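You operate a simulated robot arm through the tools that you are given. There is no shell and no other tool. Be economical: measure what you need, move in short steps, check, and stop when the job is done.

The job below is to be done with a simulated two-armed robot. You get a single attempt, and the scene is never put back.

Task
Put the cream jug on the beige bench. Take the tall grey pipe and leave it on the test pad. Put the cream pot in the black wash tub. Pick up the blue round brush with one hand, pass it to the other hand and put it on the grey bench. Close the right cabinet door. Press the zero key three times. Take the beige wiper pad on the cream bench and put it away on the hose ledge. Take the teal wiping pad and leave it on the white bench. Any order will do. Set down upright: cream jug.

Only the result counts: the job must be done as asked and must still hold three seconds after the hand-in. Knocking over, shifting, dropping, spilling or breaking anything else fails it.

Robot
Two 7-joint arms with two-finger parallel grippers on one trunk, on a base that drives. Base frame: it is fixed to the floor where the robot stands at the start and does not move with it; the origin is under the middle of the robot, x ahead of it, y to its left, z up; the surface under the hand at the start is at about z = 850. Units: mm, degrees, N and s.
The left shoulder is at the start at [30, 119, 935], the right one opposite. With the tool pointing down near the work surface each hand reaches from about 280 to 680 mm from the robot's upright axis, wherever it stands, measured 20 degrees to its own side. Places, roughly: beige bench [-2800, 1500, 800]; beige wiper pad (9x9x6 cm) [-1900, 2000, 700]; black wash tub (26x32 cm) [580, 2780, 800]; blue round brush (5x5x15 cm) [100, 2900, 800]; cream jug (15x9x14 cm) [700, 200, 900]; cream pot [500, 1250, 1000]; grey bench [-4400, 1600, 600]; hose ledge (23x107 cm) [-3160, 4720, 1040]; right cabinet door [-900, 3200, 900]; tall grey pipe (6x6x20 cm) [600, 900, 900]; teal wiping pad (7x9x3 cm) [-2700, 2300, 700]; test pad (10x8x2 cm) [600, 1300, 900]; white bench [-2800, -800, 700]; zero key [-2100, 2300, 800]. Payload 3.43 kg a hand.
The TCP of each hand is the grasp point between the finger pads, 30 mm short of the fingertips. In the tool frame z runs along the fingers and y along their closing line. The gripper opens to 94 mm. The fingers are 28 mm wide and 10 mm thick; the gripper's body (50 by 96 mm) begins 55 mm behind the TCP.
Orientation is that of the tool frame in the base frame, as a unit quaternion [w, x, y, z]. With the fingers straight down and closing along the base's y, the tool's x points along the base's -x, its y along +y and its z along -z.

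Tools
- The arms move only by the tool jog_arm. It takes "left_commands", "right_commands" or both (then of equal length, played together; a hand with none holds still); each is a list of rows, each an object (a shift or turn left out is 0, a gripper value left out holds the last) with "gripper": the closure in counts, from 0 (fully open) to 255 (shut); "linear": the shift along the tool's x, y, z in mm, a list of three; "rot": the turn, a rotation vector about the tool's x, y, z in degrees, a list of three. In form: [{"gripper": gripper, "linear": [tx, ty, tz], "rot": [wx, wy, wz]}, ...]. A call has 1 to 20 rows; each row is the pose to reach, as a shift and turn from the pose commanded when the call began, along the tool's axes at that moment. Rows are played at 5 a second. More than 50 mm and 8.6 degrees between two rows, or a gripper value outside its range, and nothing of the call is played. A pose out of reach is approached as far as the arm can. The call stops where the force on the tool passes 40 N (or 10 N more than at its start, if that is more) or the arm is blocked; 0.2 s more then pass. Each finger travels about 72 mm/s and halts on what it meets, pressing with about 44 N; the grip force reading is that of the motor and also rises with nothing between the fingers. The clock runs only during rows and for 0.2 s after the last one: add rows that repeat a pose to give the fingers time. The reply holds the time, the measured pose of the TCP, the force on the tool along the base axes, the opening and the grip force, in the units named above and with some noise, with the torque about the TCP (base axes, N m) and any sound that the robot's microphone picked up.
- Cameras (640 x 400 px; columns grow to the right, rows downward): "scene" is now at [40.6, 31.7, 1642.2]; the picture's right is [0.40, -0.92, 0.00], its down [-0.70, -0.31, -0.65] and it looks along [0.59, 0.26, -0.76] (base axes); focal length 286 px, centre (320, 200). "left" rides on the left gripper at [76, -14, -102] in its tool frame; the picture's right is [0.18, 0.98, 0.00], its down [-0.75, 0.14, -0.64] and it looks along [-0.63, 0.12, 0.77] (tool axes); focal length 243 px, centre (320, 200). "right" rides on the right gripper at [76, 14, -102] in its tool frame; the picture's right is [-0.18, 0.98, 0.00], its down [-0.75, -0.14, -0.64] and it looks along [-0.63, -0.12, 0.77] (tool axes); focal length 243 px, centre (320, 200). There is no depth. A picture from a camera that has moved, and an enlarged one, comes with that camera's place and axes in the base frame and with its lens.
- grab_frame(camera): a new picture of that camera. No time passes.
- lift_body(by): slides the trunk up (or, below 0, down) by that many mm; the arms and the scene camera ride with it, the base frame stays. It gives what a move gives, with no picture.
- roll_base(legs): drives the robot by 1 to 6 legs, each [ahead, turn to the left] in mm and degrees, along the robot's own axes; the way and the turn of a leg run together, so that a leg with both is an arc; at most 1500 mm and 180 degrees a leg. The arms and the cameras ride along, it lands a little off, and it stops where it bumps. It gives what a move gives.
- pan_tilt(pan, tilt): turns the head with the scene camera to pan (to the left, within 143 degrees either way) and tilt (down, from -29 to 69), counted from straight ahead of the robot. It gives what a move gives.
- zoom(camera, box): a new picture of the part [left, top, right, bottom] of that camera's present view, enlarged. No time passes.
- hand_in(): hands the job in; it is judged then, once.

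Work in short steps. Places have to be worked out from the pictures, the camera data and where the tool is seen: move nearer, look again, correct. Check each grasp and each placing, and mend what went wrong. You have 217 turns and 208 pictures in all, those below and enlarged ones among them. Open the grippers and draw the arms clear of the work before you hand the job in, unless the task says otherwise; then end with one line.

The tools are called after "Request:" as name(argument=value, ...) on one line, values as JSON. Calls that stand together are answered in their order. jog_arm: Moves the arms, as the interface text tells. Its arguments: {"type":"object","properties":{"left_commands":{"type":"array","items":{"type":"object","properties":{"gripper":{"type":"number"},"linear":{"type":"array","items":{"type":"number"}},"rot":{"type":"array","items":{"type":"number"}}}}},"right_commands":{"type":"array","items":{"type":"object","properties":{"gripper":{"type":"number"},"linear":{"type":"array","items":{"type":"number"}},"rot":{"type":"array","items":{"type":"number"}}}}}},"required":[]} The other tools are called the same way: lift_body (by) slides the trunk up or down; roll_base (legs) drives the base; pan_tilt (pan, tilt) turns the head that bears the scene camera; grab_frame (camera) takes a picture; zoom (camera, box) takes an enlarged picture of a part of a camera's view; hand_in () hands the job in.

At the start:

```text
clock: 0.0
left_tool_pos: [435.3, 322.3, 1107.9]
left_orientation: [-0.001, 0.0, 1.0, 0.0]
left_contact_force: [-0.5, 0.2, 0.5]
left_moment: [0.01, -0.03, 0.02]
left_grip_width: 94.0
left_grasp_force: 0.0
right_tool_pos: [356.0, -75.9, 1091.3]
right_orientation: [0.0, 0.001, 1.0, 0.0]
right_contact_force: [0.2, 0.5, -0.3]
right_moment: [0.01, 0.01, -0.01]
right_grip_width: 94.3
right_grasp_force: 0.0
trunk travel left (down, up): [-200.0, 210.0]
robot x, y, heading: [-1.1, -0.1, -0.3]
head pan, tilt: [23.6, 49.8]
```

scene: 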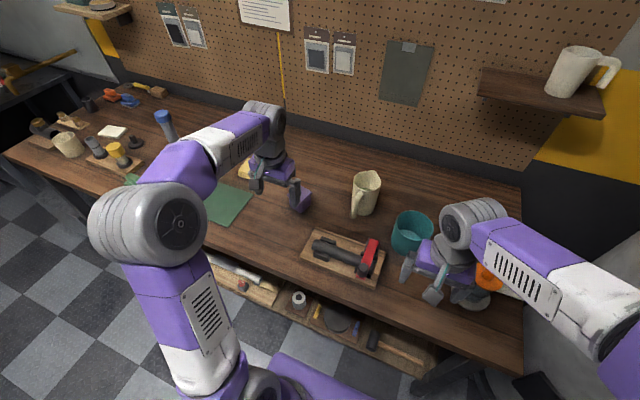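
right: 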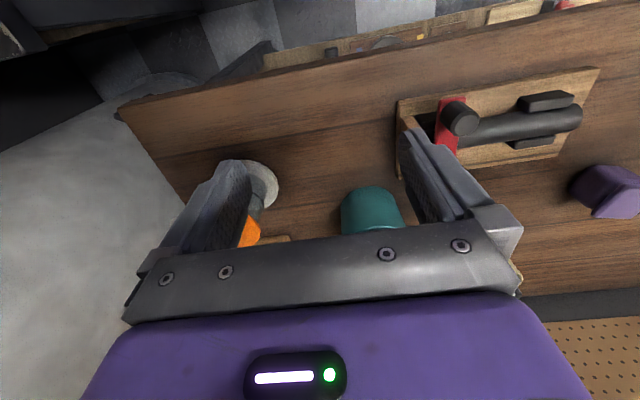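
left: 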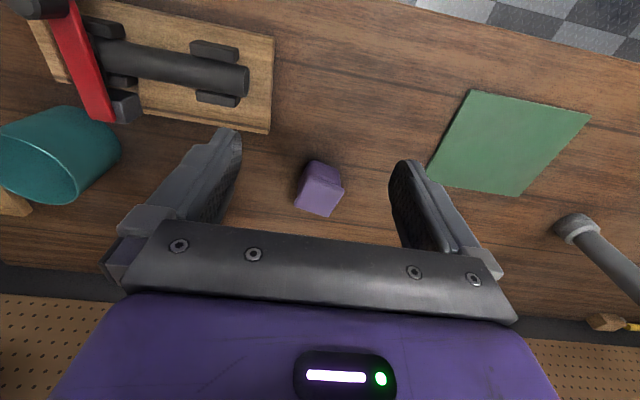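

I'll first survey the surroundings with the head camera, starting with the left part of the bench.

Request:
pan_tilt(pan=60, tilt=30)

Request:
grab_frame(camera="scene")

Request:
pan_tilt(pan=130, tilt=20)

Request:
grab_frame(camera="scene")

Request:
pan_tilt(pan=-130, tilt=20)

Request:
grab_frame(camera="scene")

Request:
pan_tilt(pan=0, tilt=45)

Request:
grab_frame(camera="scene")

```text
clock: 1.0
left_tool_pos: [435.3, 320.9, 1109.1]
left_orientation: [-0.001, 0.001, 1.0, 0.0]
left_contact_force: [-0.8, -0.1, -0.5]
left_moment: [-0.01, 0.01, -0.02]
left_grip_width: 94.1
left_grasp_force: 0.0
right_tool_pos: [355.0, -76.4, 1091.0]
right_orientation: [0.0, 0.0, 1.0, 0.0]
right_contact_force: [-0.7, -0.1, 0.3]
right_moment: [0.0, 0.01, -0.03]
right_grip_width: 93.9
right_grasp_force: 0.0
trunk travel left (down, up): [-200.0, 210.0]
robot x, y, heading: [0.7, -1.4, -0.1]
head pan, tilt: [60.0, 30.0]
```

```text
204 pictures are left
camera scene: at [15.2, 79.1, 1671.4], right [0.87, -0.5, 0.0], down [-0.25, -0.43, -0.87], along [0.43, 0.75, -0.5], focal length 286 px, centre (320, 200)
```

scene: 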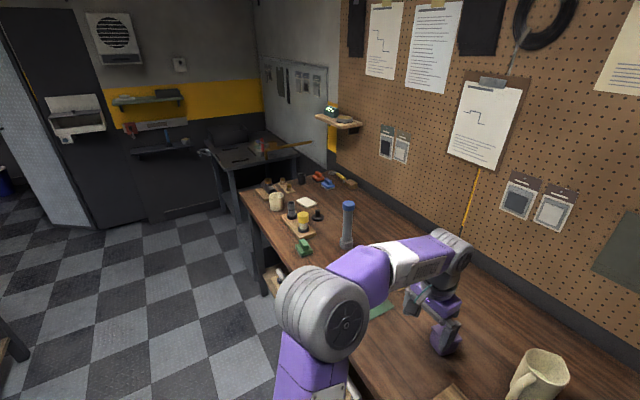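

```text
clock: 2.4
left_tool_pos: [436.2, 322.0, 1109.3]
left_orientation: [0.0, 0.0, 1.0, 0.0]
left_contact_force: [0.0, 0.7, 0.2]
left_moment: [0.02, 0.01, 0.02]
left_grip_width: 94.1
left_grasp_force: 0.1
right_tool_pos: [354.8, -74.8, 1090.8]
right_orientation: [0.0, 0.001, 1.0, 0.0]
right_contact_force: [-0.5, 0.1, -0.4]
right_moment: [-0.01, 0.0, -0.02]
right_grip_width: 94.0
right_grasp_force: 0.1
trunk travel left (down, up): [-200.0, 210.0]
robot x, y, heading: [-0.3, 4.7, 0.3]
head pan, tilt: [130.0, 20.0]
```

```text
203 pictures are left
camera scene: at [-89.9, 72.2, 1687.5], right [0.77, 0.64, 0.0], down [0.22, -0.26, -0.94], along [-0.6, 0.72, -0.34], focal length 286 px, centre (320, 200)
```

scene: 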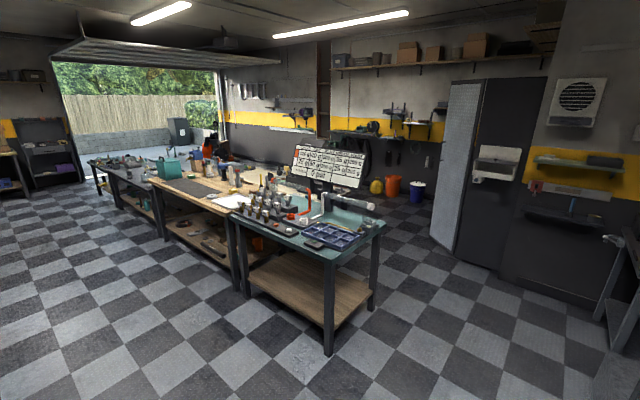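

```text
clock: 6.1
left_tool_pos: [433.3, 322.9, 1108.2]
left_orientation: [0.0, 0.001, 1.0, 0.001]
left_contact_force: [-0.2, -0.3, 0.5]
left_moment: [0.02, 0.05, 0.01]
left_grip_width: 94.2
left_grasp_force: 0.1
right_tool_pos: [355.5, -76.2, 1091.5]
right_orientation: [0.0, -0.001, 1.0, 0.0]
right_contact_force: [0.0, 0.1, -0.3]
right_moment: [0.01, -0.02, 0.03]
right_grip_width: 94.2
right_grasp_force: 0.1
trunk travel left (down, up): [-200.0, 210.0]
robot x, y, heading: [1.5, 2.6, 0.0]
head pan, tilt: [-130.0, 20.0]
```

```text
202 pictures are left
camera scene: at [-89.9, -70.6, 1687.5], right [-0.77, 0.64, 0.0], down [0.22, 0.26, -0.94], along [-0.6, -0.72, -0.34], focal length 286 px, centre (320, 200)
```

scene: 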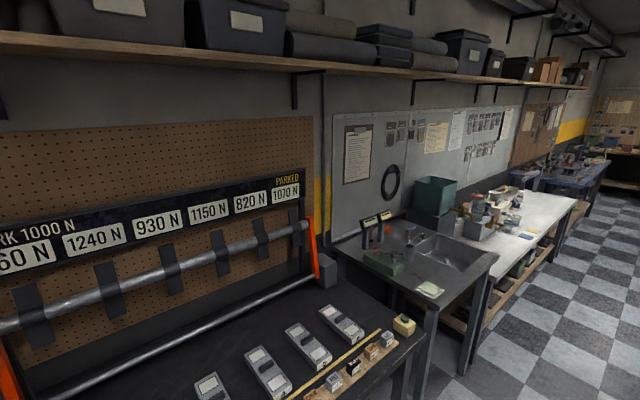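

```text
clock: 8.2
left_tool_pos: [435.8, 321.6, 1108.9]
left_orientation: [0.001, 0.0, 1.0, -0.001]
left_contact_force: [-1.1, 0.6, 0.2]
left_moment: [0.01, 0.0, 0.03]
left_grip_width: 94.5
left_grasp_force: 0.0
right_tool_pos: [356.2, -76.2, 1091.2]
right_orientation: [0.0, -0.001, 1.0, 0.0]
right_contact_force: [-0.7, 0.6, 0.5]
right_moment: [0.01, 0.02, 0.01]
right_grip_width: 94.0
right_grasp_force: 0.1
trunk travel left (down, up): [-200.0, 210.0]
robot x, y, heading: [-0.7, -1.1, 0.1]
head pan, tilt: [0.0, 45.0]
```

```text
201 pictures are left
camera scene: at [51.2, 0.7, 1648.9], right [0.0, -1.0, 0.0], down [-0.71, 0.0, -0.71], along [0.71, 0.0, -0.71], focal length 286 px, centre (320, 200)
```

scene: 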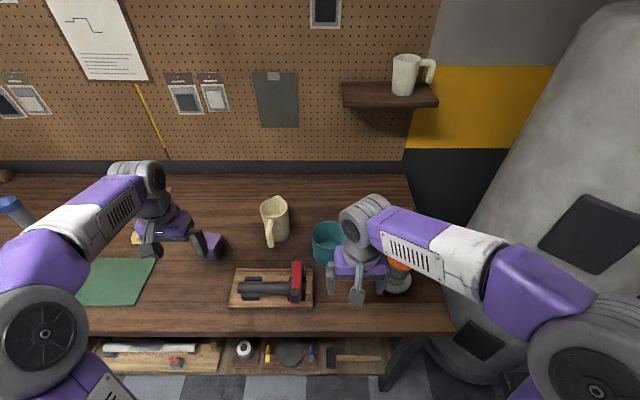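

The jug on the bench sits around [680,150,850+] with its handle toward the robot. I'll zoom to see its shape while I prepare to move the left hand over the handle.

Request:
zoom(camera="scene", box=[200, 170, 360, 270])

Request:
jog_arm(left_commands=[{"linear": [-45, -15, 0]}, {"linear": [-60, -60, 0]}, {"linear": [-60, -105, 0]}, {"linear": [-60, -150, 0]}])

Request:
grab_frame(camera="left")

Request:
grab_frame(camera="scene")

```text
4.00 times, centred on (280, 220) of scene
camera zoom: at [51.2, 0.7, 1648.9], right [0.0, -1.0, 0.0], down [-0.71, 0.0, -0.71], along [0.71, 0.0, -0.71], focal length 1143 px, centre (480, 120)
```

zoom: 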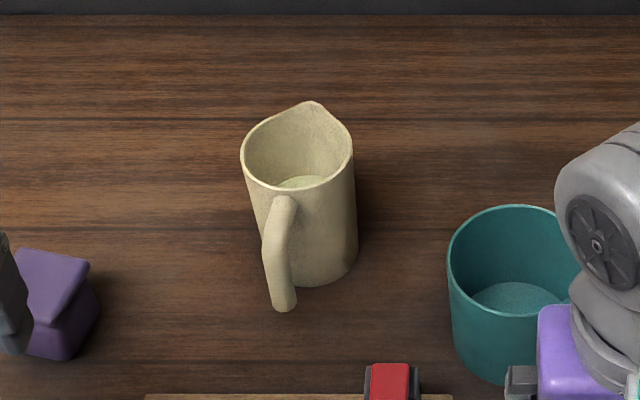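

```text
clock: 9.2
left_tool_pos: [492.3, 170.2, 1112.3]
left_orientation: [0.0, 0.0, 1.0, 0.001]
left_contact_force: [0.7, 0.0, -0.1]
left_moment: [0.01, 0.01, 0.0]
left_grip_width: 94.1
left_grasp_force: 0.1
right_tool_pos: [355.9, -77.7, 1091.6]
right_orientation: [0.0, 0.0, 1.0, 0.001]
right_contact_force: [0.2, 0.6, 0.9]
right_moment: [-0.01, -0.02, 0.02]
right_grip_width: 94.0
right_grasp_force: 0.0
trunk travel left (down, up): [-200.0, 210.0]
robot x, y, heading: [-3.3, 0.6, -0.2]
head pan, tilt: [0.0, 45.0]
```

```text
199 pictures are left
camera left: at [417.4, 155.9, 1214.2], right [-0.18, 0.98, 0.0], down [0.75, 0.14, 0.64], along [0.63, 0.12, -0.77], focal length 243 px, centre (320, 200)
```

left: 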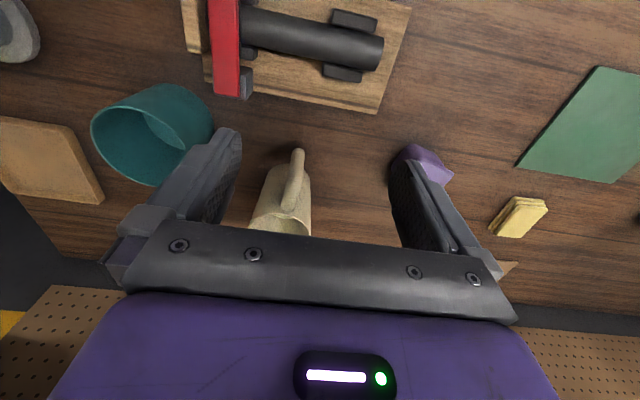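

```text
198 pictures are left
camera scene: at [51.1, -0.6, 1648.9], right [0.0, -1.0, 0.0], down [-0.71, 0.0, -0.71], along [0.71, 0.0, -0.71], focal length 286 px, centre (320, 200)
```

scene: 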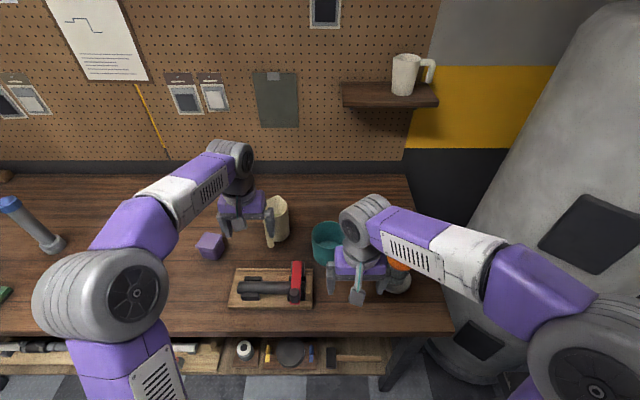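

The handle is a bar running from about (634,154,975) out to (594,157,904). I'll lower the open left gripper so its fingers straddle it along y, stopping at z≈930.

Request:
jog_arm(left_commands=[{"linear": [-40, -8, 20]}, {"linear": [-75, -14, 50]}, {"linear": [-108, -15, 80]}, {"linear": [-108, -15, 110]}])

Request:
grab_frame(camera="left")

Request:
zoom(camera="scene", box=[200, 170, 360, 270])

```text
clock: 10.2
left_tool_pos: [602.4, 156.7, 1001.1]
left_orientation: [0.0, 0.0, 1.0, 0.0]
left_contact_force: [-0.3, 0.8, 0.7]
left_moment: [0.0, -0.03, 0.0]
left_grip_width: 93.9
left_grasp_force: 0.0
right_tool_pos: [355.6, -75.6, 1092.2]
right_orientation: [-0.001, 0.0, 1.0, 0.0]
right_contact_force: [-0.6, 0.6, 0.3]
right_moment: [0.02, 0.03, -0.01]
right_grip_width: 93.9
right_grasp_force: 0.0
trunk travel left (down, up): [-200.0, 210.0]
robot x, y, heading: [2.1, -0.8, -0.2]
head pan, tilt: [0.0, 45.0]
```

```text
197 pictures are left
camera left: at [526.2, 142.7, 1102.6], right [-0.18, 0.98, 0.0], down [0.75, 0.14, 0.64], along [0.63, 0.12, -0.77], focal length 243 px, centre (320, 200)
```

left: 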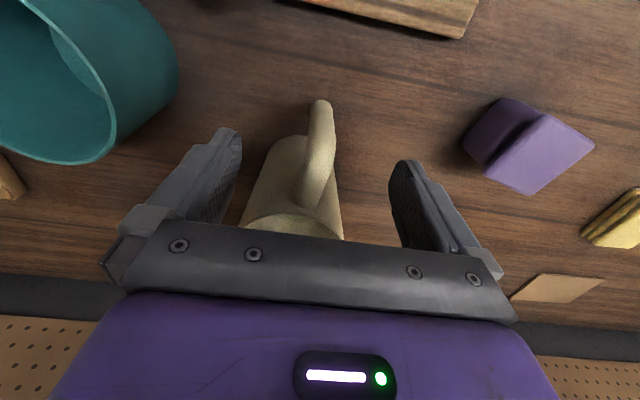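

```text
4.00 times, centred on (280, 220) of scene
camera zoom: at [50.4, 1.0, 1648.9], right [0.0, -1.0, 0.0], down [-0.71, 0.0, -0.71], along [0.71, 0.0, -0.71], focal length 1143 px, centre (480, 120)
```

zoom: 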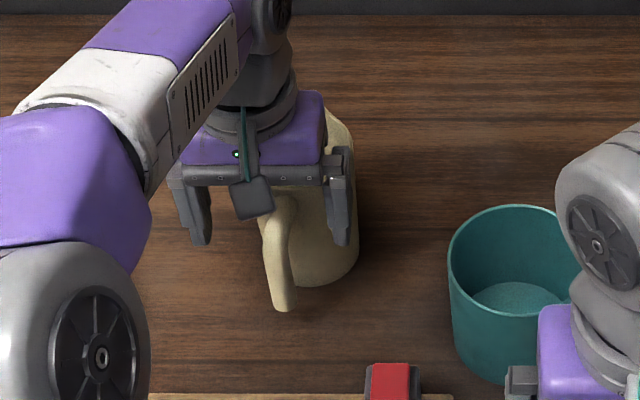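

Aligned. Lower to z≈930 and close.

Request:
jog_arm(left_commands=[{"linear": [4, 0, 30], "gripper": 0}, {"linear": [4, 0, 60]}, {"linear": [4, 0, 72]}, {"linear": [4, 0, 72], "gripper": 255}, {"linear": [4, 0, 72]}, {"linear": [4, 0, 72]}, {"linear": [4, 0, 72]}, {"linear": [4, 0, 72]}])

Request:
zoom(camera="scene", box=[200, 170, 360, 270])

Request:
grab_frame(camera="left")

```text
clock: 12.0
left_tool_pos: [599.7, 159.0, 929.7]
left_orientation: [0.0, 0.001, 1.0, 0.0]
left_contact_force: [-0.1, 0.1, -0.1]
left_moment: [0.02, 0.09, -0.04]
left_grip_width: 23.3
left_grasp_force: 44.3
right_tool_pos: [355.2, -75.3, 1091.0]
right_orientation: [0.0, 0.001, 1.0, 0.0]
right_contact_force: [-1.1, 0.6, -0.1]
right_moment: [0.0, 0.01, -0.02]
right_grip_width: 94.2
right_grasp_force: 0.0
trunk travel left (down, up): [-200.0, 210.0]
robot x, y, heading: [2.0, -1.9, 0.0]
head pan, tilt: [0.0, 45.0]
```

```text
4.00 times, centred on (280, 220) of scene
camera zoom: at [51.3, 0.8, 1648.8], right [0.0, -1.0, 0.0], down [-0.71, 0.0, -0.71], along [0.71, 0.0, -0.71], focal length 1143 px, centre (480, 120)
```

zoom: 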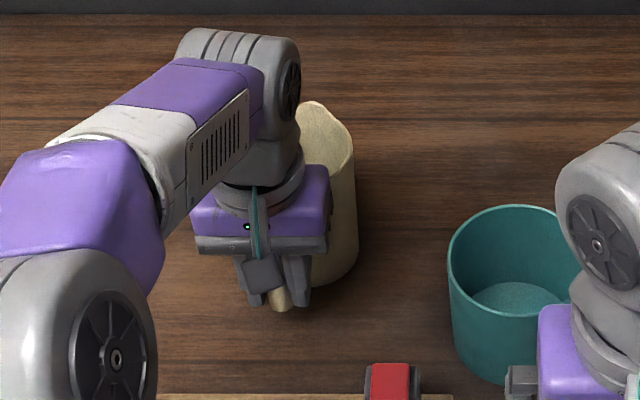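

```text
194 pictures are left
camera left: at [523.0, 144.9, 1031.0], right [-0.18, 0.98, 0.0], down [0.75, 0.14, 0.64], along [0.63, 0.12, -0.77], focal length 243 px, centre (320, 200)
```

left: 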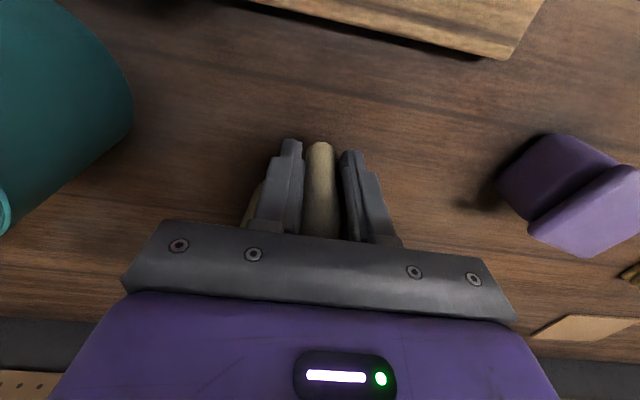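

Handle gripped at 23 mm. Lifting straight up slowly and looking for any tilt.

Request:
jog_arm(left_commands=[{"linear": [0, 0, -10]}, {"linear": [0, 0, -30]}, {"linear": [0, 0, -60]}, {"linear": [0, 0, -90]}, {"linear": [0, 0, -120]}, {"linear": [0, 0, -150]}])

Request:
grab_frame(camera="scene")

```text
clock: 13.4
left_tool_pos: [597.2, 154.6, 1078.0]
left_orientation: [0.0, 0.0, 1.0, 0.0]
left_contact_force: [0.3, 0.1, -3.6]
left_moment: [0.01, 0.2, -0.01]
left_grip_width: 23.4
left_grasp_force: 44.4
right_tool_pos: [355.8, -77.0, 1091.7]
right_orientation: [0.0, 0.001, 1.0, 0.001]
right_contact_force: [0.7, 0.3, -0.4]
right_moment: [0.03, 0.0, -0.01]
right_grip_width: 94.0
right_grasp_force: 0.1
trunk travel left (down, up): [-200.0, 210.0]
robot x, y, heading: [0.8, -1.2, 0.0]
head pan, tilt: [0.0, 45.0]
```

```text
193 pictures are left
camera scene: at [51.4, 0.8, 1648.8], right [0.0, -1.0, 0.0], down [-0.71, 0.0, -0.71], along [0.71, 0.0, -0.71], focal length 286 px, centre (320, 200)
```

scene: 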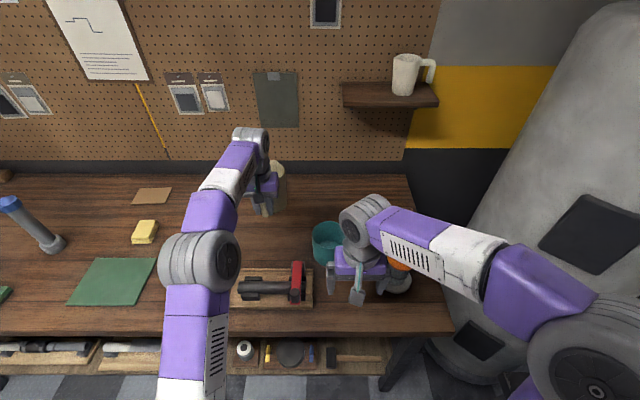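

Secure (≈3.6 N). I draw the jug in over the bench, back the robot off, then turn left toward the aisle.

Request:
jog_arm(left_commands=[{"linear": [40, 0, -10]}, {"linear": [80, 15, -20]}, {"linear": [120, 30, -30]}, {"linear": [160, 45, -40]}, {"linear": [200, 60, -40]}])

Request:
roll_base(legs=[[-300, 0], [0, 80], [0, 83]])

Request:
pan_tilt(pan=0, tilt=20)

Request:
grab_frame(camera="scene")

```text
clock: 14.6
left_tool_pos: [392.2, 216.8, 1116.3]
left_orientation: [0.0, 0.0, 1.0, 0.0]
left_contact_force: [-0.4, -0.1, -3.4]
left_moment: [0.02, 0.22, 0.01]
left_grip_width: 23.4
left_grasp_force: 44.0
right_tool_pos: [355.0, -76.1, 1091.5]
right_orientation: [0.001, -0.001, 1.0, 0.0]
right_contact_force: [-0.3, 0.7, 0.5]
right_moment: [-0.02, -0.04, 0.01]
right_grip_width: 93.9
right_grasp_force: 0.1
trunk travel left (down, up): [-200.0, 210.0]
robot x, y, heading: [1.4, 2.0, 0.1]
head pan, tilt: [0.0, 45.0]
```

```text
clock: 23.5
left_tool_pos: [-745.5, -70.2, 1116.3]
left_orientation: [-0.001, 0.985, -0.172, 0.0]
left_contact_force: [0.3, -1.1, -3.4]
left_moment: [-0.09, -0.2, 0.04]
left_grip_width: 23.4
left_grasp_force: 44.0
right_tool_pos: [-609.2, 191.1, 1091.3]
right_orientation: [-0.001, 0.985, -0.171, 0.0]
right_contact_force: [0.5, 0.5, 0.0]
right_moment: [0.06, 0.04, -0.02]
right_grip_width: 94.0
right_grasp_force: 0.1
trunk travel left (down, up): [-200.0, 210.0]
robot x, y, heading: [-301.8, 0.5, 160.4]
head pan, tilt: [0.0, 45.0]
```

```text
clock: 24.4
left_tool_pos: [-745.3, -70.8, 1114.5]
left_orientation: [0.0, 0.985, -0.172, 0.0]
left_contact_force: [-1.0, -0.1, -3.5]
left_moment: [-0.09, -0.23, 0.0]
left_grip_width: 23.3
left_grasp_force: 43.9
right_tool_pos: [-609.3, 191.4, 1091.0]
right_orientation: [0.0, 0.985, -0.172, 0.001]
right_contact_force: [-0.1, -0.1, 0.0]
right_moment: [0.04, -0.03, 0.0]
right_grip_width: 93.9
right_grasp_force: 0.0
trunk travel left (down, up): [-200.0, 210.0]
robot x, y, heading: [-300.6, -2.0, 160.4]
head pan, tilt: [0.0, 20.0]
```

```text
192 pictures are left
camera scene: at [-361.0, 21.5, 1687.4], right [0.34, 0.94, 0.0], down [0.32, -0.12, -0.94], along [-0.88, 0.32, -0.34], focal length 286 px, centre (320, 200)
```

scene: 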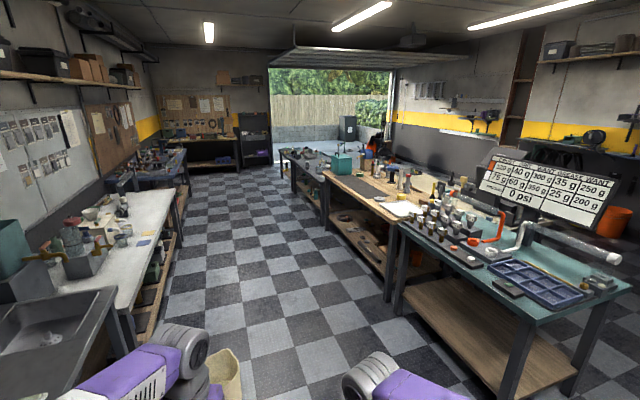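

The aisle is clear; the wooden middle bench of the island is the beige bench. I drive down to its front and turn to face it.

Request:
roll_base(legs=[[1150, 0], [1150, 0], [0, -70]])

Request:
pan_tilt(pan=0, tilt=40)

Request:
grab_frame(camera="scene")

```text
clock: 38.5
left_tool_pos: [-2643.1, 1117.2, 1116.1]
left_orientation: [0.0, -0.707, 0.708, 0.0]
left_contact_force: [0.5, -0.9, -3.2]
left_moment: [-0.21, 0.02, -0.02]
left_grip_width: 23.2
left_grasp_force: 43.6
right_tool_pos: [-2351.7, 1076.6, 1091.2]
right_orientation: [0.0, 0.707, -0.707, 0.0]
right_contact_force: [-0.1, 0.1, 0.5]
right_moment: [-0.02, -0.01, 0.02]
right_grip_width: 94.0
right_grasp_force: 0.1
trunk travel left (down, up): [-200.0, 210.0]
robot x, y, heading: [-2429.5, 721.9, 90.1]
head pan, tilt: [0.0, 20.0]
```

```text
clock: 39.4
left_tool_pos: [-2641.9, 1115.6, 1116.3]
left_orientation: [0.0, 0.707, -0.707, 0.0]
left_contact_force: [0.7, 0.4, -3.1]
left_moment: [-0.19, 0.04, 0.0]
left_grip_width: 23.4
left_grasp_force: 43.7
right_tool_pos: [-2350.6, 1077.7, 1092.4]
right_orientation: [0.0, 0.708, -0.707, 0.0]
right_contact_force: [0.7, -0.3, 0.2]
right_moment: [0.0, 0.0, -0.02]
right_grip_width: 94.3
right_grasp_force: 0.1
trunk travel left (down, up): [-200.0, 210.0]
robot x, y, heading: [-2428.2, 723.0, 89.9]
head pan, tilt: [0.0, 40.0]
```

```text
191 pictures are left
camera scene: at [-2427.1, 777.7, 1656.2], right [1.0, 0.0, 0.0], down [0.0, -0.64, -0.77], along [0.0, 0.77, -0.64], focal length 286 px, centre (320, 200)
```

scene: 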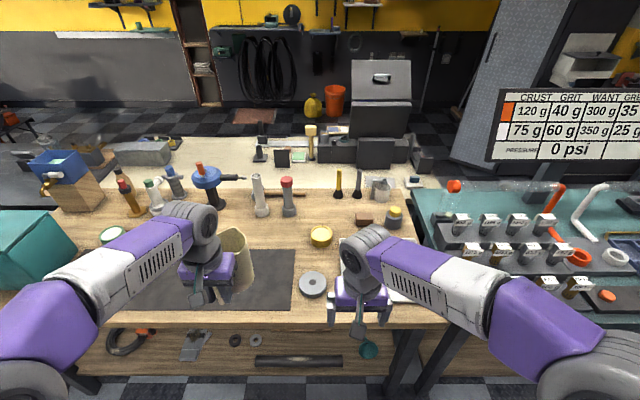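

The robot faces the beige bench (front edge y≈1210). There's a free wood strip behind the black mat around (-2600,1600); I'll edge in closer to get reach, then look again with the right arm tucked.

Request:
roll_base(legs=[[0, 20], [140, 0], [0, -14]])

Request:
pan_tilt(pan=0, tilt=50)

Request:
grab_frame(camera="scene")

Request:
grab_frame(camera="left")

```text
clock: 42.6
left_tool_pos: [-2730.8, 1229.1, 1115.8]
left_orientation: [0.0, 0.742, -0.67, 0.0]
left_contact_force: [-0.2, -0.5, -3.1]
left_moment: [-0.23, -0.03, 0.0]
left_grip_width: 23.1
left_grasp_force: 43.7
right_tool_pos: [-2435.9, 1219.9, 1092.0]
right_orientation: [0.0, 0.742, -0.671, 0.0]
right_contact_force: [-0.4, 0.2, -0.3]
right_moment: [0.03, 0.0, 0.0]
right_grip_width: 93.9
right_grasp_force: 0.1
trunk travel left (down, up): [-200.0, 210.0]
robot x, y, heading: [-2478.2, 859.7, 95.9]
head pan, tilt: [0.0, 40.0]
```

```text
clock: 43.3
left_tool_pos: [-2731.2, 1229.6, 1115.7]
left_orientation: [0.0, 0.742, -0.671, 0.001]
left_contact_force: [-0.3, 0.4, -3.2]
left_moment: [-0.19, 0.0, -0.01]
left_grip_width: 23.1
left_grasp_force: 43.7
right_tool_pos: [-2436.3, 1219.8, 1091.6]
right_orientation: [0.0, 0.742, -0.67, -0.001]
right_contact_force: [0.3, 0.5, 1.1]
right_moment: [-0.01, 0.0, -0.03]
right_grip_width: 93.9
right_grasp_force: 0.1
trunk travel left (down, up): [-200.0, 210.0]
robot x, y, heading: [-2476.4, 854.5, 95.9]
head pan, tilt: [0.0, 50.0]
```

```text
190 pictures are left
camera scene: at [-2480.9, 905.8, 1642.0], right [0.99, 0.1, 0.0], down [0.08, -0.76, -0.64], along [-0.06, 0.64, -0.77], focal length 286 px, centre (320, 200)
```

scene: 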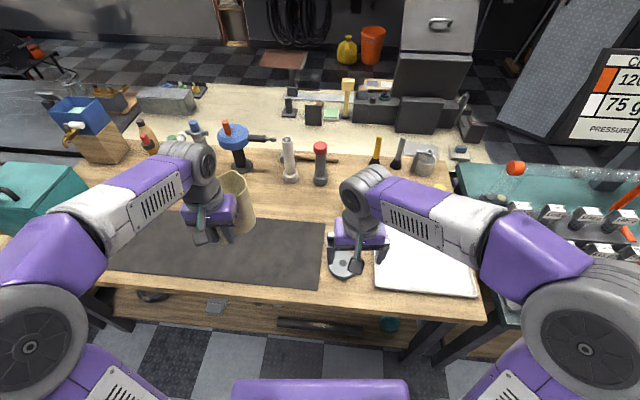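

```text
189 pictures are left
camera left: at [-2707.9, 1155.0, 1218.1], right [-0.96, -0.28, 0.0], down [-0.22, 0.74, 0.64], along [-0.18, 0.62, -0.77], focal length 243 px, centre (320, 200)
```

left: 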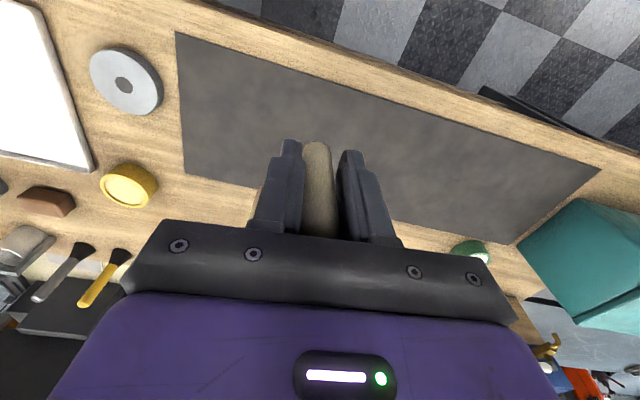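

Free strip behind the mat is y≈1510–1690. I move the jug so its body centre ends above (-2620,1590), still high, then check.

Request:
jog_arm(left_commands=[{"linear": [-40, -22, 0]}, {"linear": [-80, -44, 10]}, {"linear": [-120, -66, 20]}, {"linear": [-160, -88, 30]}, {"linear": [-200, -110, 50]}, {"linear": [-235, -130, 70]}, {"linear": [-266, -148, 90]}, {"linear": [-266, -148, 120]}])

Request:
grab_frame(camera="scene")

Request:
grab_frame(camera="left")

```text
clock: 45.1
left_tool_pos: [-2612.1, 1477.8, 1000.5]
left_orientation: [0.001, 0.742, -0.671, 0.001]
left_contact_force: [0.2, -0.4, -2.7]
left_moment: [-0.23, 0.0, 0.03]
left_grip_width: 23.4
left_grasp_force: 44.1
left hand out of reach, approached as far as the arm can: row 6, 7, 8
right_tool_pos: [-2436.8, 1219.6, 1091.0]
right_orientation: [0.0, 0.742, -0.671, 0.0]
right_contact_force: [-0.6, 0.2, -0.2]
right_moment: [-0.04, -0.03, -0.01]
right_grip_width: 94.1
right_grasp_force: 0.1
trunk travel left (down, up): [-200.0, 210.0]
robot x, y, heading: [-2477.2, 859.6, 95.9]
head pan, tilt: [0.0, 50.0]
```

```text
188 pictures are left
camera scene: at [-2481.6, 906.4, 1641.9], right [0.99, 0.1, 0.0], down [0.08, -0.76, -0.64], along [-0.06, 0.64, -0.77], focal length 286 px, centre (320, 200)
```

scene: 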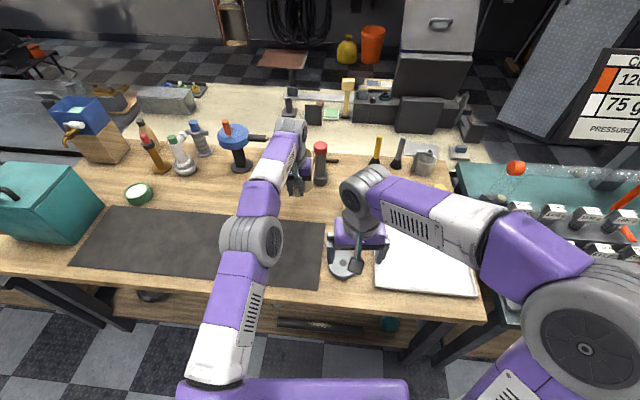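

```text
187 pictures are left
camera left: at [-2588.7, 1404.8, 1102.6], right [-0.96, -0.28, 0.0], down [-0.22, 0.74, 0.64], along [-0.18, 0.61, -0.77], focal length 243 px, centre (320, 200)
```

left: 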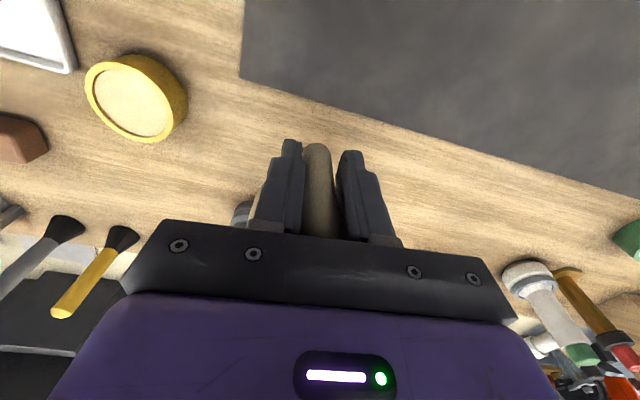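

Near the reach limit; body centre is now ≈(-2620,1558), just clear of the mat's edge (y≈1496). Descending closer to the bench, and I'll re-read before contact.

Request:
jog_arm(left_commands=[{"linear": [12, 0, 30]}, {"linear": [12, 0, 60]}, {"linear": [12, 0, 85]}, {"linear": [12, 0, 100]}])

Request:
grab_frame(camera="scene")

Request:
grab_frame(camera="left")

```text
clock: 46.1
left_tool_pos: [-2612.7, 1468.4, 896.5]
left_orientation: [0.0, 0.742, -0.67, 0.001]
left_contact_force: [0.9, 0.2, -3.6]
left_moment: [-0.21, -0.02, -0.02]
left_grip_width: 23.2
left_grasp_force: 43.3
right_tool_pos: [-2437.1, 1219.4, 1090.8]
right_orientation: [0.0, 0.742, -0.67, 0.0]
right_contact_force: [0.1, 0.9, -0.7]
right_moment: [-0.02, 0.0, -0.02]
right_grip_width: 94.0
right_grasp_force: 0.1
trunk travel left (down, up): [-200.0, 210.0]
robot x, y, heading: [-2476.0, 862.3, 95.6]
head pan, tilt: [0.0, 50.0]
```

```text
186 pictures are left
camera scene: at [-2480.8, 906.3, 1641.9], right [0.99, 0.1, 0.0], down [0.08, -0.76, -0.64], along [-0.06, 0.64, -0.77], focal length 286 px, centre (320, 200)
```

scene: 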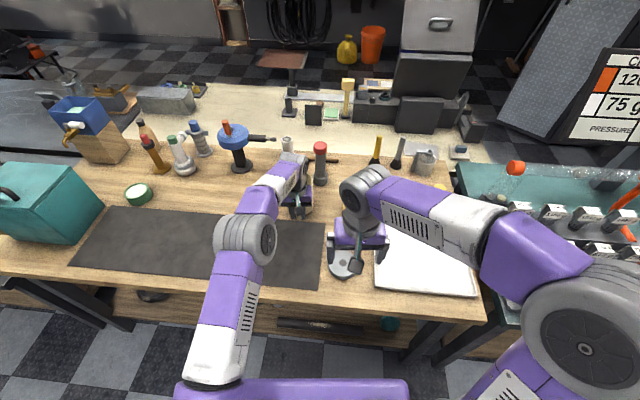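

```text
185 pictures are left
camera left: at [-2588.6, 1394.9, 998.6], right [-0.96, -0.28, 0.0], down [-0.22, 0.74, 0.64], along [-0.18, 0.61, -0.77], focal length 243 px, centre (320, 200)
```

left: 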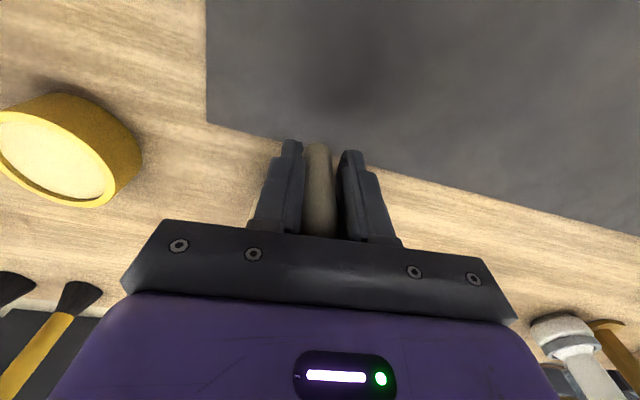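

Triangulating the mat corner puts the bench top near z≈808, so contact is very near. I move 30 mm further forward off the mat, then lower in small steps.

Request:
jog_arm(left_commands=[{"linear": [-15, 0, -3]}, {"linear": [-32, 0, -3]}, {"linear": [-32, 0, 3]}, {"linear": [-32, 0, 6]}, {"linear": [-32, 0, 9]}])

```text
clock: 47.3
left_tool_pos: [-2612.2, 1491.0, 889.3]
left_orientation: [0.001, 0.742, -0.671, 0.0]
left_contact_force: [0.4, 0.3, -2.6]
left_moment: [-0.19, -0.01, 0.0]
left_grip_width: 23.2
left_grasp_force: 43.8
left hand out of reach, approached as far as the arm can: row 2, 3, 4, 5
right_tool_pos: [-2436.7, 1219.9, 1091.5]
right_orientation: [0.0, 0.742, -0.671, 0.0]
right_contact_force: [0.1, -1.1, 0.8]
right_moment: [0.0, -0.03, -0.01]
right_grip_width: 93.9
right_grasp_force: 0.2
trunk travel left (down, up): [-200.0, 210.0]
robot x, y, heading: [-2475.1, 857.3, 95.8]
head pan, tilt: [0.0, 50.0]
```

Body now spans y≈1527–1615, clear of the mat. Lower gently until the weight comes off.

Request:
jog_arm(left_commands=[{"linear": [4, 0, 2]}, {"linear": [4, 0, 4]}, {"linear": [4, 0, 6]}, {"linear": [4, 0, 8]}])

```text
clock: 48.3
left_tool_pos: [-2610.5, 1485.9, 882.7]
left_orientation: [0.0, 0.741, -0.671, -0.001]
left_contact_force: [0.9, -1.9, 1.7]
left_moment: [0.31, 0.12, 0.02]
left_grip_width: 23.2
left_grasp_force: 44.3
right_tool_pos: [-2435.7, 1218.4, 1091.1]
right_orientation: [0.0, 0.742, -0.67, 0.0]
right_contact_force: [0.1, -0.1, -0.2]
right_moment: [-0.02, -0.01, -0.03]
right_grip_width: 94.0
right_grasp_force: 0.1
trunk travel left (down, up): [-200.0, 210.0]
robot x, y, heading: [-2478.4, 856.9, 95.8]
head pan, tilt: [0.0, 50.0]
```

Contact: the vertical force switched sign, so the jug stands on the bench. Release the grip and rise straight up.

Request:
jog_arm(left_commands=[{"gripper": 255, "linear": [0, 0, 0]}, {"gripper": 120, "linear": [0, 0, 0]}, {"gripper": 60, "linear": [0, 0, 0]}, {"gripper": 0, "linear": [0, 0, 0]}, {"linear": [0, 0, 0]}, {"linear": [0, 0, 0]}, {"linear": [0, 0, -30]}, {"linear": [2, 0, -70]}, {"linear": [10, 0, -110]}, {"linear": [30, 0, -150]}, {"linear": [70, 20, -180]}, {"linear": [115, 35, -180]}, {"linear": [160, 50, -180]}])

Request:
grab_frame(camera="scene")

```text
refused: row 11 steps farther than a row can; nothing moved
```

```text
184 pictures are left
camera scene: at [-2480.5, 905.0, 1642.0], right [0.99, 0.1, 0.0], down [0.08, -0.76, -0.64], along [-0.07, 0.64, -0.77], focal length 286 px, centre (320, 200)
```

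scene: 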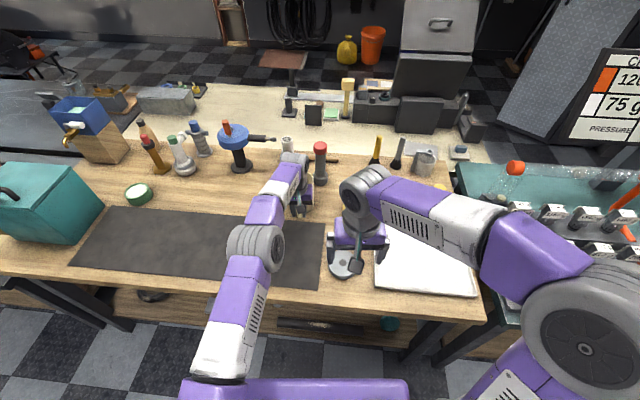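

One step was too long; repeating with shorter steps.

Request:
jog_arm(left_commands=[{"gripper": 200, "linear": [0, 0, 0]}, {"gripper": 120, "linear": [0, 0, 0]}, {"gripper": 60, "linear": [0, 0, 0]}, {"gripper": 0, "linear": [0, 0, 0]}, {"linear": [0, 0, 0]}, {"linear": [0, 0, 0]}, {"linear": [0, 0, -30]}, {"linear": [2, 0, -70]}, {"linear": [10, 0, -110]}, {"linear": [30, 0, -150]}, {"linear": [60, 10, -175]}, {"linear": [100, 20, -180]}, {"linear": [140, 40, -180]}])

Request:
grab_frame(camera="scene")

```text
clock: 51.1
left_tool_pos: [-2641.2, 1341.6, 1064.7]
left_orientation: [-0.001, 0.742, -0.67, -0.001]
left_contact_force: [-0.7, 0.6, -0.6]
left_moment: [-0.01, -0.04, -0.02]
left_grip_width: 94.1
left_grasp_force: 0.1
right_tool_pos: [-2437.0, 1217.4, 1091.1]
right_orientation: [-0.001, 0.742, -0.671, -0.001]
right_contact_force: [0.2, -0.5, -0.4]
right_moment: [0.05, -0.02, -0.01]
right_grip_width: 94.0
right_grasp_force: 0.1
trunk travel left (down, up): [-200.0, 210.0]
robot x, y, heading: [-2472.2, 861.1, 96.0]
head pan, tilt: [0.0, 50.0]
```

```text
183 pictures are left
camera scene: at [-2481.4, 904.2, 1642.0], right [0.99, 0.1, 0.0], down [0.08, -0.76, -0.64], along [-0.06, 0.64, -0.77], focal length 286 px, centre (320, 200)
```

scene: 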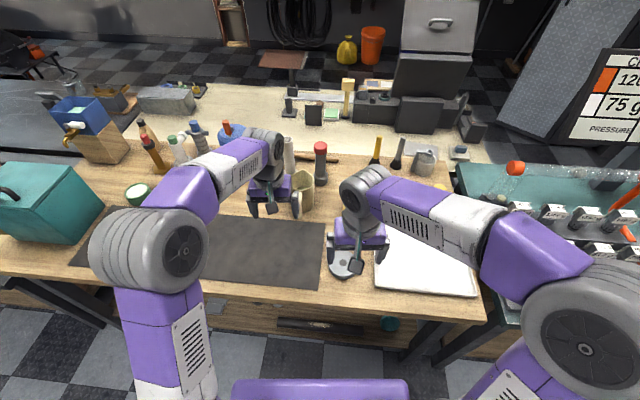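

The jug stands upright on the bench. Now I zoom on the cream bench behind to see the zero key, wiper and teal pad.

Request:
zoom(camera="scene", box=[260, 0, 500, 190])

```text
2.11 times, centred on (380, 95) of scene
camera zoom: at [-2481.4, 904.2, 1642.0], right [0.99, 0.1, 0.0], down [0.08, -0.76, -0.64], along [-0.06, 0.64, -0.77], focal length 602 px, centre (194, 421)
```

zoom: 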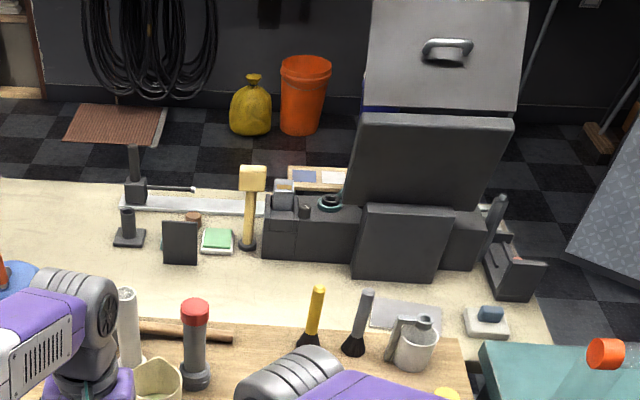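

The device faces away, so I'll reach the cream bench from its far side later. I tuck the left arm, back off, and drive to the main bench at y≈1000 for the pipe and pot.

Request:
jog_arm(left_commands=[{"linear": [40, 0, -20]}, {"linear": [80, 0, -40]}, {"linear": [120, 0, -50]}])

Request:
roll_base(legs=[[-260, 0], [0, -96], [1500, 0], [0, 22], [950, 0], [0, -22]])

Request:
pan_tilt(pan=25, tilt=45)

Request:
grab_frame(camera="scene")

```text
clock: 51.9
left_tool_pos: [-2626.1, 1225.8, 1114.0]
left_orientation: [-0.001, 0.742, -0.671, 0.0]
left_contact_force: [-0.3, -1.1, 0.8]
left_moment: [0.02, 0.03, 0.01]
left_grip_width: 94.2
left_grasp_force: 0.1
right_tool_pos: [-2436.3, 1217.7, 1091.0]
right_orientation: [-0.001, 0.741, -0.671, 0.0]
right_contact_force: [0.8, -1.0, 1.1]
right_moment: [0.01, 0.02, 0.02]
right_grip_width: 94.2
right_grasp_force: 0.1
trunk travel left (down, up): [-200.0, 210.0]
robot x, y, heading: [-2473.4, 858.6, 95.7]
head pan, tilt: [0.0, 50.0]
```

```text
clock: 72.1
left_tool_pos: [385.3, 918.1, 1113.0]
left_orientation: [0.0, 0.027, 1.0, -0.001]
left_contact_force: [-0.4, -0.2, 0.4]
left_moment: [0.03, -0.01, 0.03]
left_grip_width: 94.3
left_grasp_force: 0.1
right_tool_pos: [349.1, 731.8, 1091.4]
right_orientation: [0.0, 0.026, 1.0, 0.0]
right_contact_force: [-0.3, -0.3, -0.5]
right_moment: [0.01, 0.01, 0.02]
right_grip_width: 94.0
right_grasp_force: 0.1
trunk travel left (down, up): [-200.0, 210.0]
robot x, y, heading: [-0.6, 824.6, -3.0]
head pan, tilt: [0.0, 50.0]
```

```text
clock: 73.0
left_tool_pos: [384.6, 917.5, 1113.9]
left_orientation: [0.0, 0.026, 1.0, 0.0]
left_contact_force: [0.2, 0.0, -0.1]
left_moment: [0.0, -0.01, -0.01]
left_grip_width: 93.8
left_grasp_force: 0.1
right_tool_pos: [348.4, 731.3, 1092.7]
right_orientation: [-0.001, 0.026, 1.0, 0.0]
right_contact_force: [0.1, -0.3, -0.3]
right_moment: [0.02, -0.02, 0.02]
right_grip_width: 94.1
right_grasp_force: 0.0
trunk travel left (down, up): [-200.0, 210.0]
robot x, y, heading: [-1.2, 822.9, -3.0]
head pan, tilt: [25.0, 45.0]
```

```text
181 pictures are left
camera scene: at [42.9, 858.8, 1648.8], right [0.37, -0.93, 0.0], down [-0.66, -0.27, -0.71], along [0.66, 0.27, -0.71], focal length 286 px, centre (320, 200)
```

scene: 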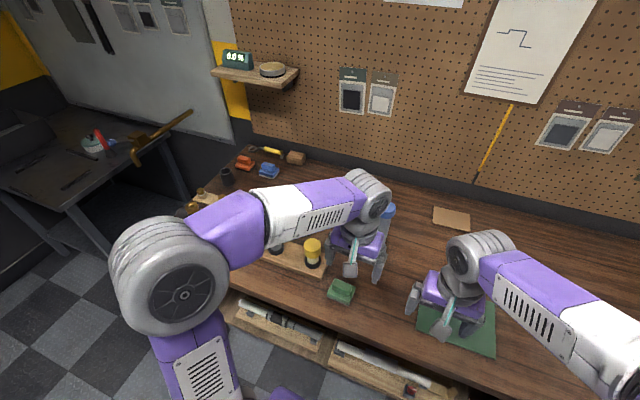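

The pipe is partly hidden behind the left hand; the left wrist camera should show it.

Request:
grab_frame(camera="left")

Request:
grab_frame(camera="right")

```text
180 pictures are left
camera left: at [309.0, 908.5, 1215.5], right [-0.13, 0.99, 0.0], down [0.76, 0.1, 0.64], along [0.64, 0.09, -0.77], focal length 243 px, centre (320, 200)
```

left: 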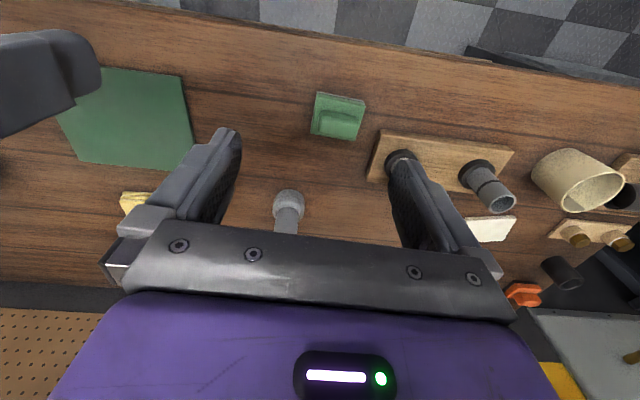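

```text
179 pictures are left
camera right: at [274.0, 749.5, 1195.1], right [0.23, 0.97, 0.0], down [0.74, -0.18, 0.64], along [0.62, -0.15, -0.77], focal length 243 px, centre (320, 200)
```

right: 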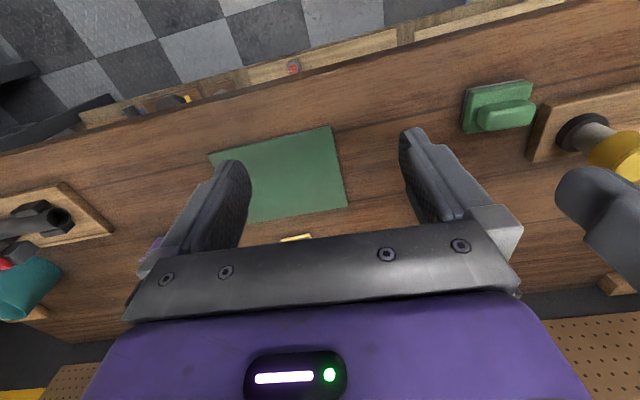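

The pipe's base is at ≈(632,890), standing ~200 mm tall; white pad at ≈(648,1328). I raise the trunk 100 mm for reach and bring the left hand above the pipe.

Request:
lift_body(by=100)

Request:
jog_arm(left_commands=[{"linear": [-45, -5, 0]}, {"linear": [-90, -8, 0]}, {"linear": [-135, -12, 0]}, {"linear": [-180, -15, 0]}, {"linear": [-215, -15, 20]}])

Request:
grab_frame(camera="left")

Request:
grab_frame(camera="scene")

```text
clock: 74.3
left_tool_pos: [385.1, 918.9, 1212.4]
left_orientation: [0.0, 0.024, 1.0, 0.0]
left_contact_force: [0.9, -0.2, -0.3]
left_moment: [0.0, -0.01, 0.02]
left_grip_width: 94.1
left_grasp_force: 0.1
right_tool_pos: [347.1, 732.3, 1191.1]
right_orientation: [0.0, 0.026, 1.0, -0.001]
right_contact_force: [0.7, -0.5, 0.2]
right_moment: [0.0, 0.01, -0.01]
right_grip_width: 94.1
right_grasp_force: 0.1
trunk travel left (down, up): [-300.0, 110.0]
robot x, y, heading: [-1.1, 828.0, -3.0]
head pan, tilt: [25.0, 45.0]
```

```text
clock: 75.5
left_tool_pos: [601.3, 893.9, 1188.6]
left_orientation: [-0.003, 0.026, 1.0, 0.001]
left_contact_force: [0.3, 0.1, 0.8]
left_moment: [0.01, 0.0, -0.01]
left_grip_width: 94.1
left_grasp_force: 0.1
right_tool_pos: [350.7, 732.4, 1190.5]
right_orientation: [0.0, 0.026, 1.0, 0.0]
right_contact_force: [0.2, 0.5, -0.5]
right_moment: [-0.01, -0.01, -0.02]
right_grip_width: 94.0
right_grasp_force: 0.0
trunk travel left (down, up): [-300.0, 110.0]
robot x, y, heading: [-3.7, 823.8, -3.2]
head pan, tilt: [25.0, 45.0]
```

```text
178 pictures are left
camera left: at [525.4, 882.4, 1293.1], right [-0.13, 0.99, 0.0], down [0.76, 0.1, 0.64], along [0.63, 0.09, -0.77], focal length 243 px, centre (320, 200)
```

left: 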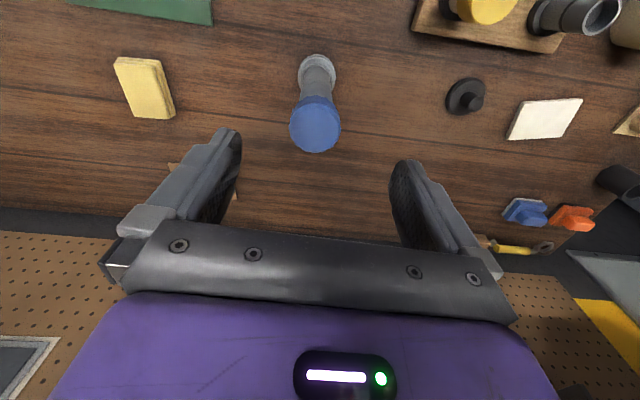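

```text
177 pictures are left
camera scene: at [44.9, 858.7, 1748.8], right [0.38, -0.93, 0.0], down [-0.66, -0.27, -0.71], along [0.65, 0.27, -0.71], focal length 286 px, centre (320, 200)
```

scene: 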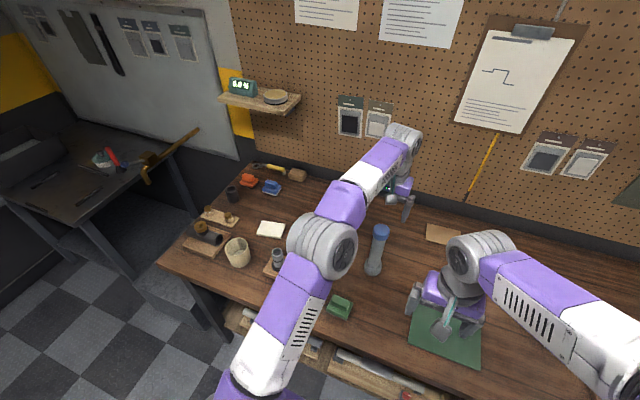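

Pipe axis at ≈(624,894). I go 24 mm forward and descend so the pads grip the upper 60 mm.

Request:
jog_arm(left_commands=[{"linear": [-23, 0, 40]}, {"linear": [-23, 0, 80]}, {"linear": [-23, 0, 110]}])

Request:
grab_frame(camera="left")

Request:
zoom(camera="scene", box=[320, 160, 480, 280])

```text
clock: 76.3
left_tool_pos: [621.0, 891.5, 1080.7]
left_orientation: [0.0, 0.025, 1.0, 0.0]
left_contact_force: [-0.3, -0.4, -0.6]
left_moment: [-0.03, 0.03, 0.02]
left_grip_width: 93.8
left_grasp_force: 0.1
right_tool_pos: [349.7, 731.8, 1190.9]
right_orientation: [0.0, 0.026, 1.0, -0.001]
right_contact_force: [0.2, -0.1, 0.5]
right_moment: [-0.01, 0.02, 0.01]
right_grip_width: 94.0
right_grasp_force: 0.0
trunk travel left (down, up): [-300.0, 110.0]
robot x, y, heading: [-1.4, 824.3, -3.0]
head pan, tilt: [25.0, 45.0]
```

```text
176 pictures are left
camera left: at [544.6, 881.5, 1183.0], right [-0.13, 0.99, 0.0], down [0.76, 0.1, 0.64], along [0.64, 0.09, -0.77], focal length 243 px, centre (320, 200)
```

left: 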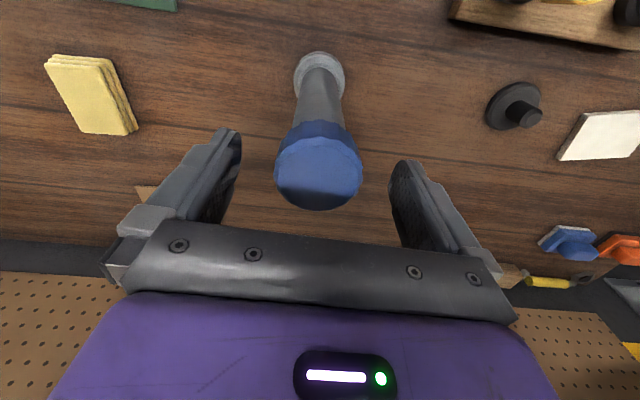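

```text
3.33 times, centred on (400, 220) of scene
camera zoom: at [44.2, 858.8, 1748.8], right [0.38, -0.93, 0.0], down [-0.66, -0.27, -0.71], along [0.65, 0.27, -0.71], focal length 953 px, centre (53, 133)
```

zoom: 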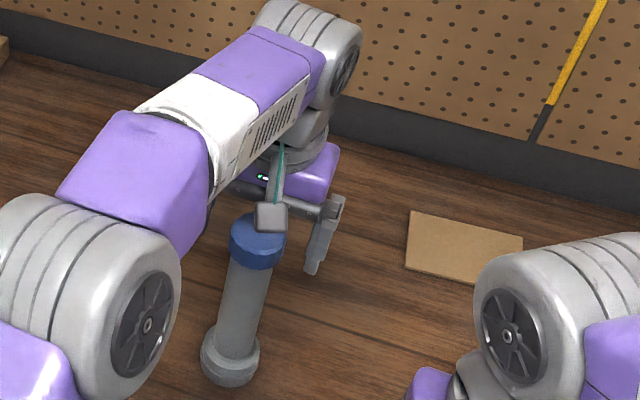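

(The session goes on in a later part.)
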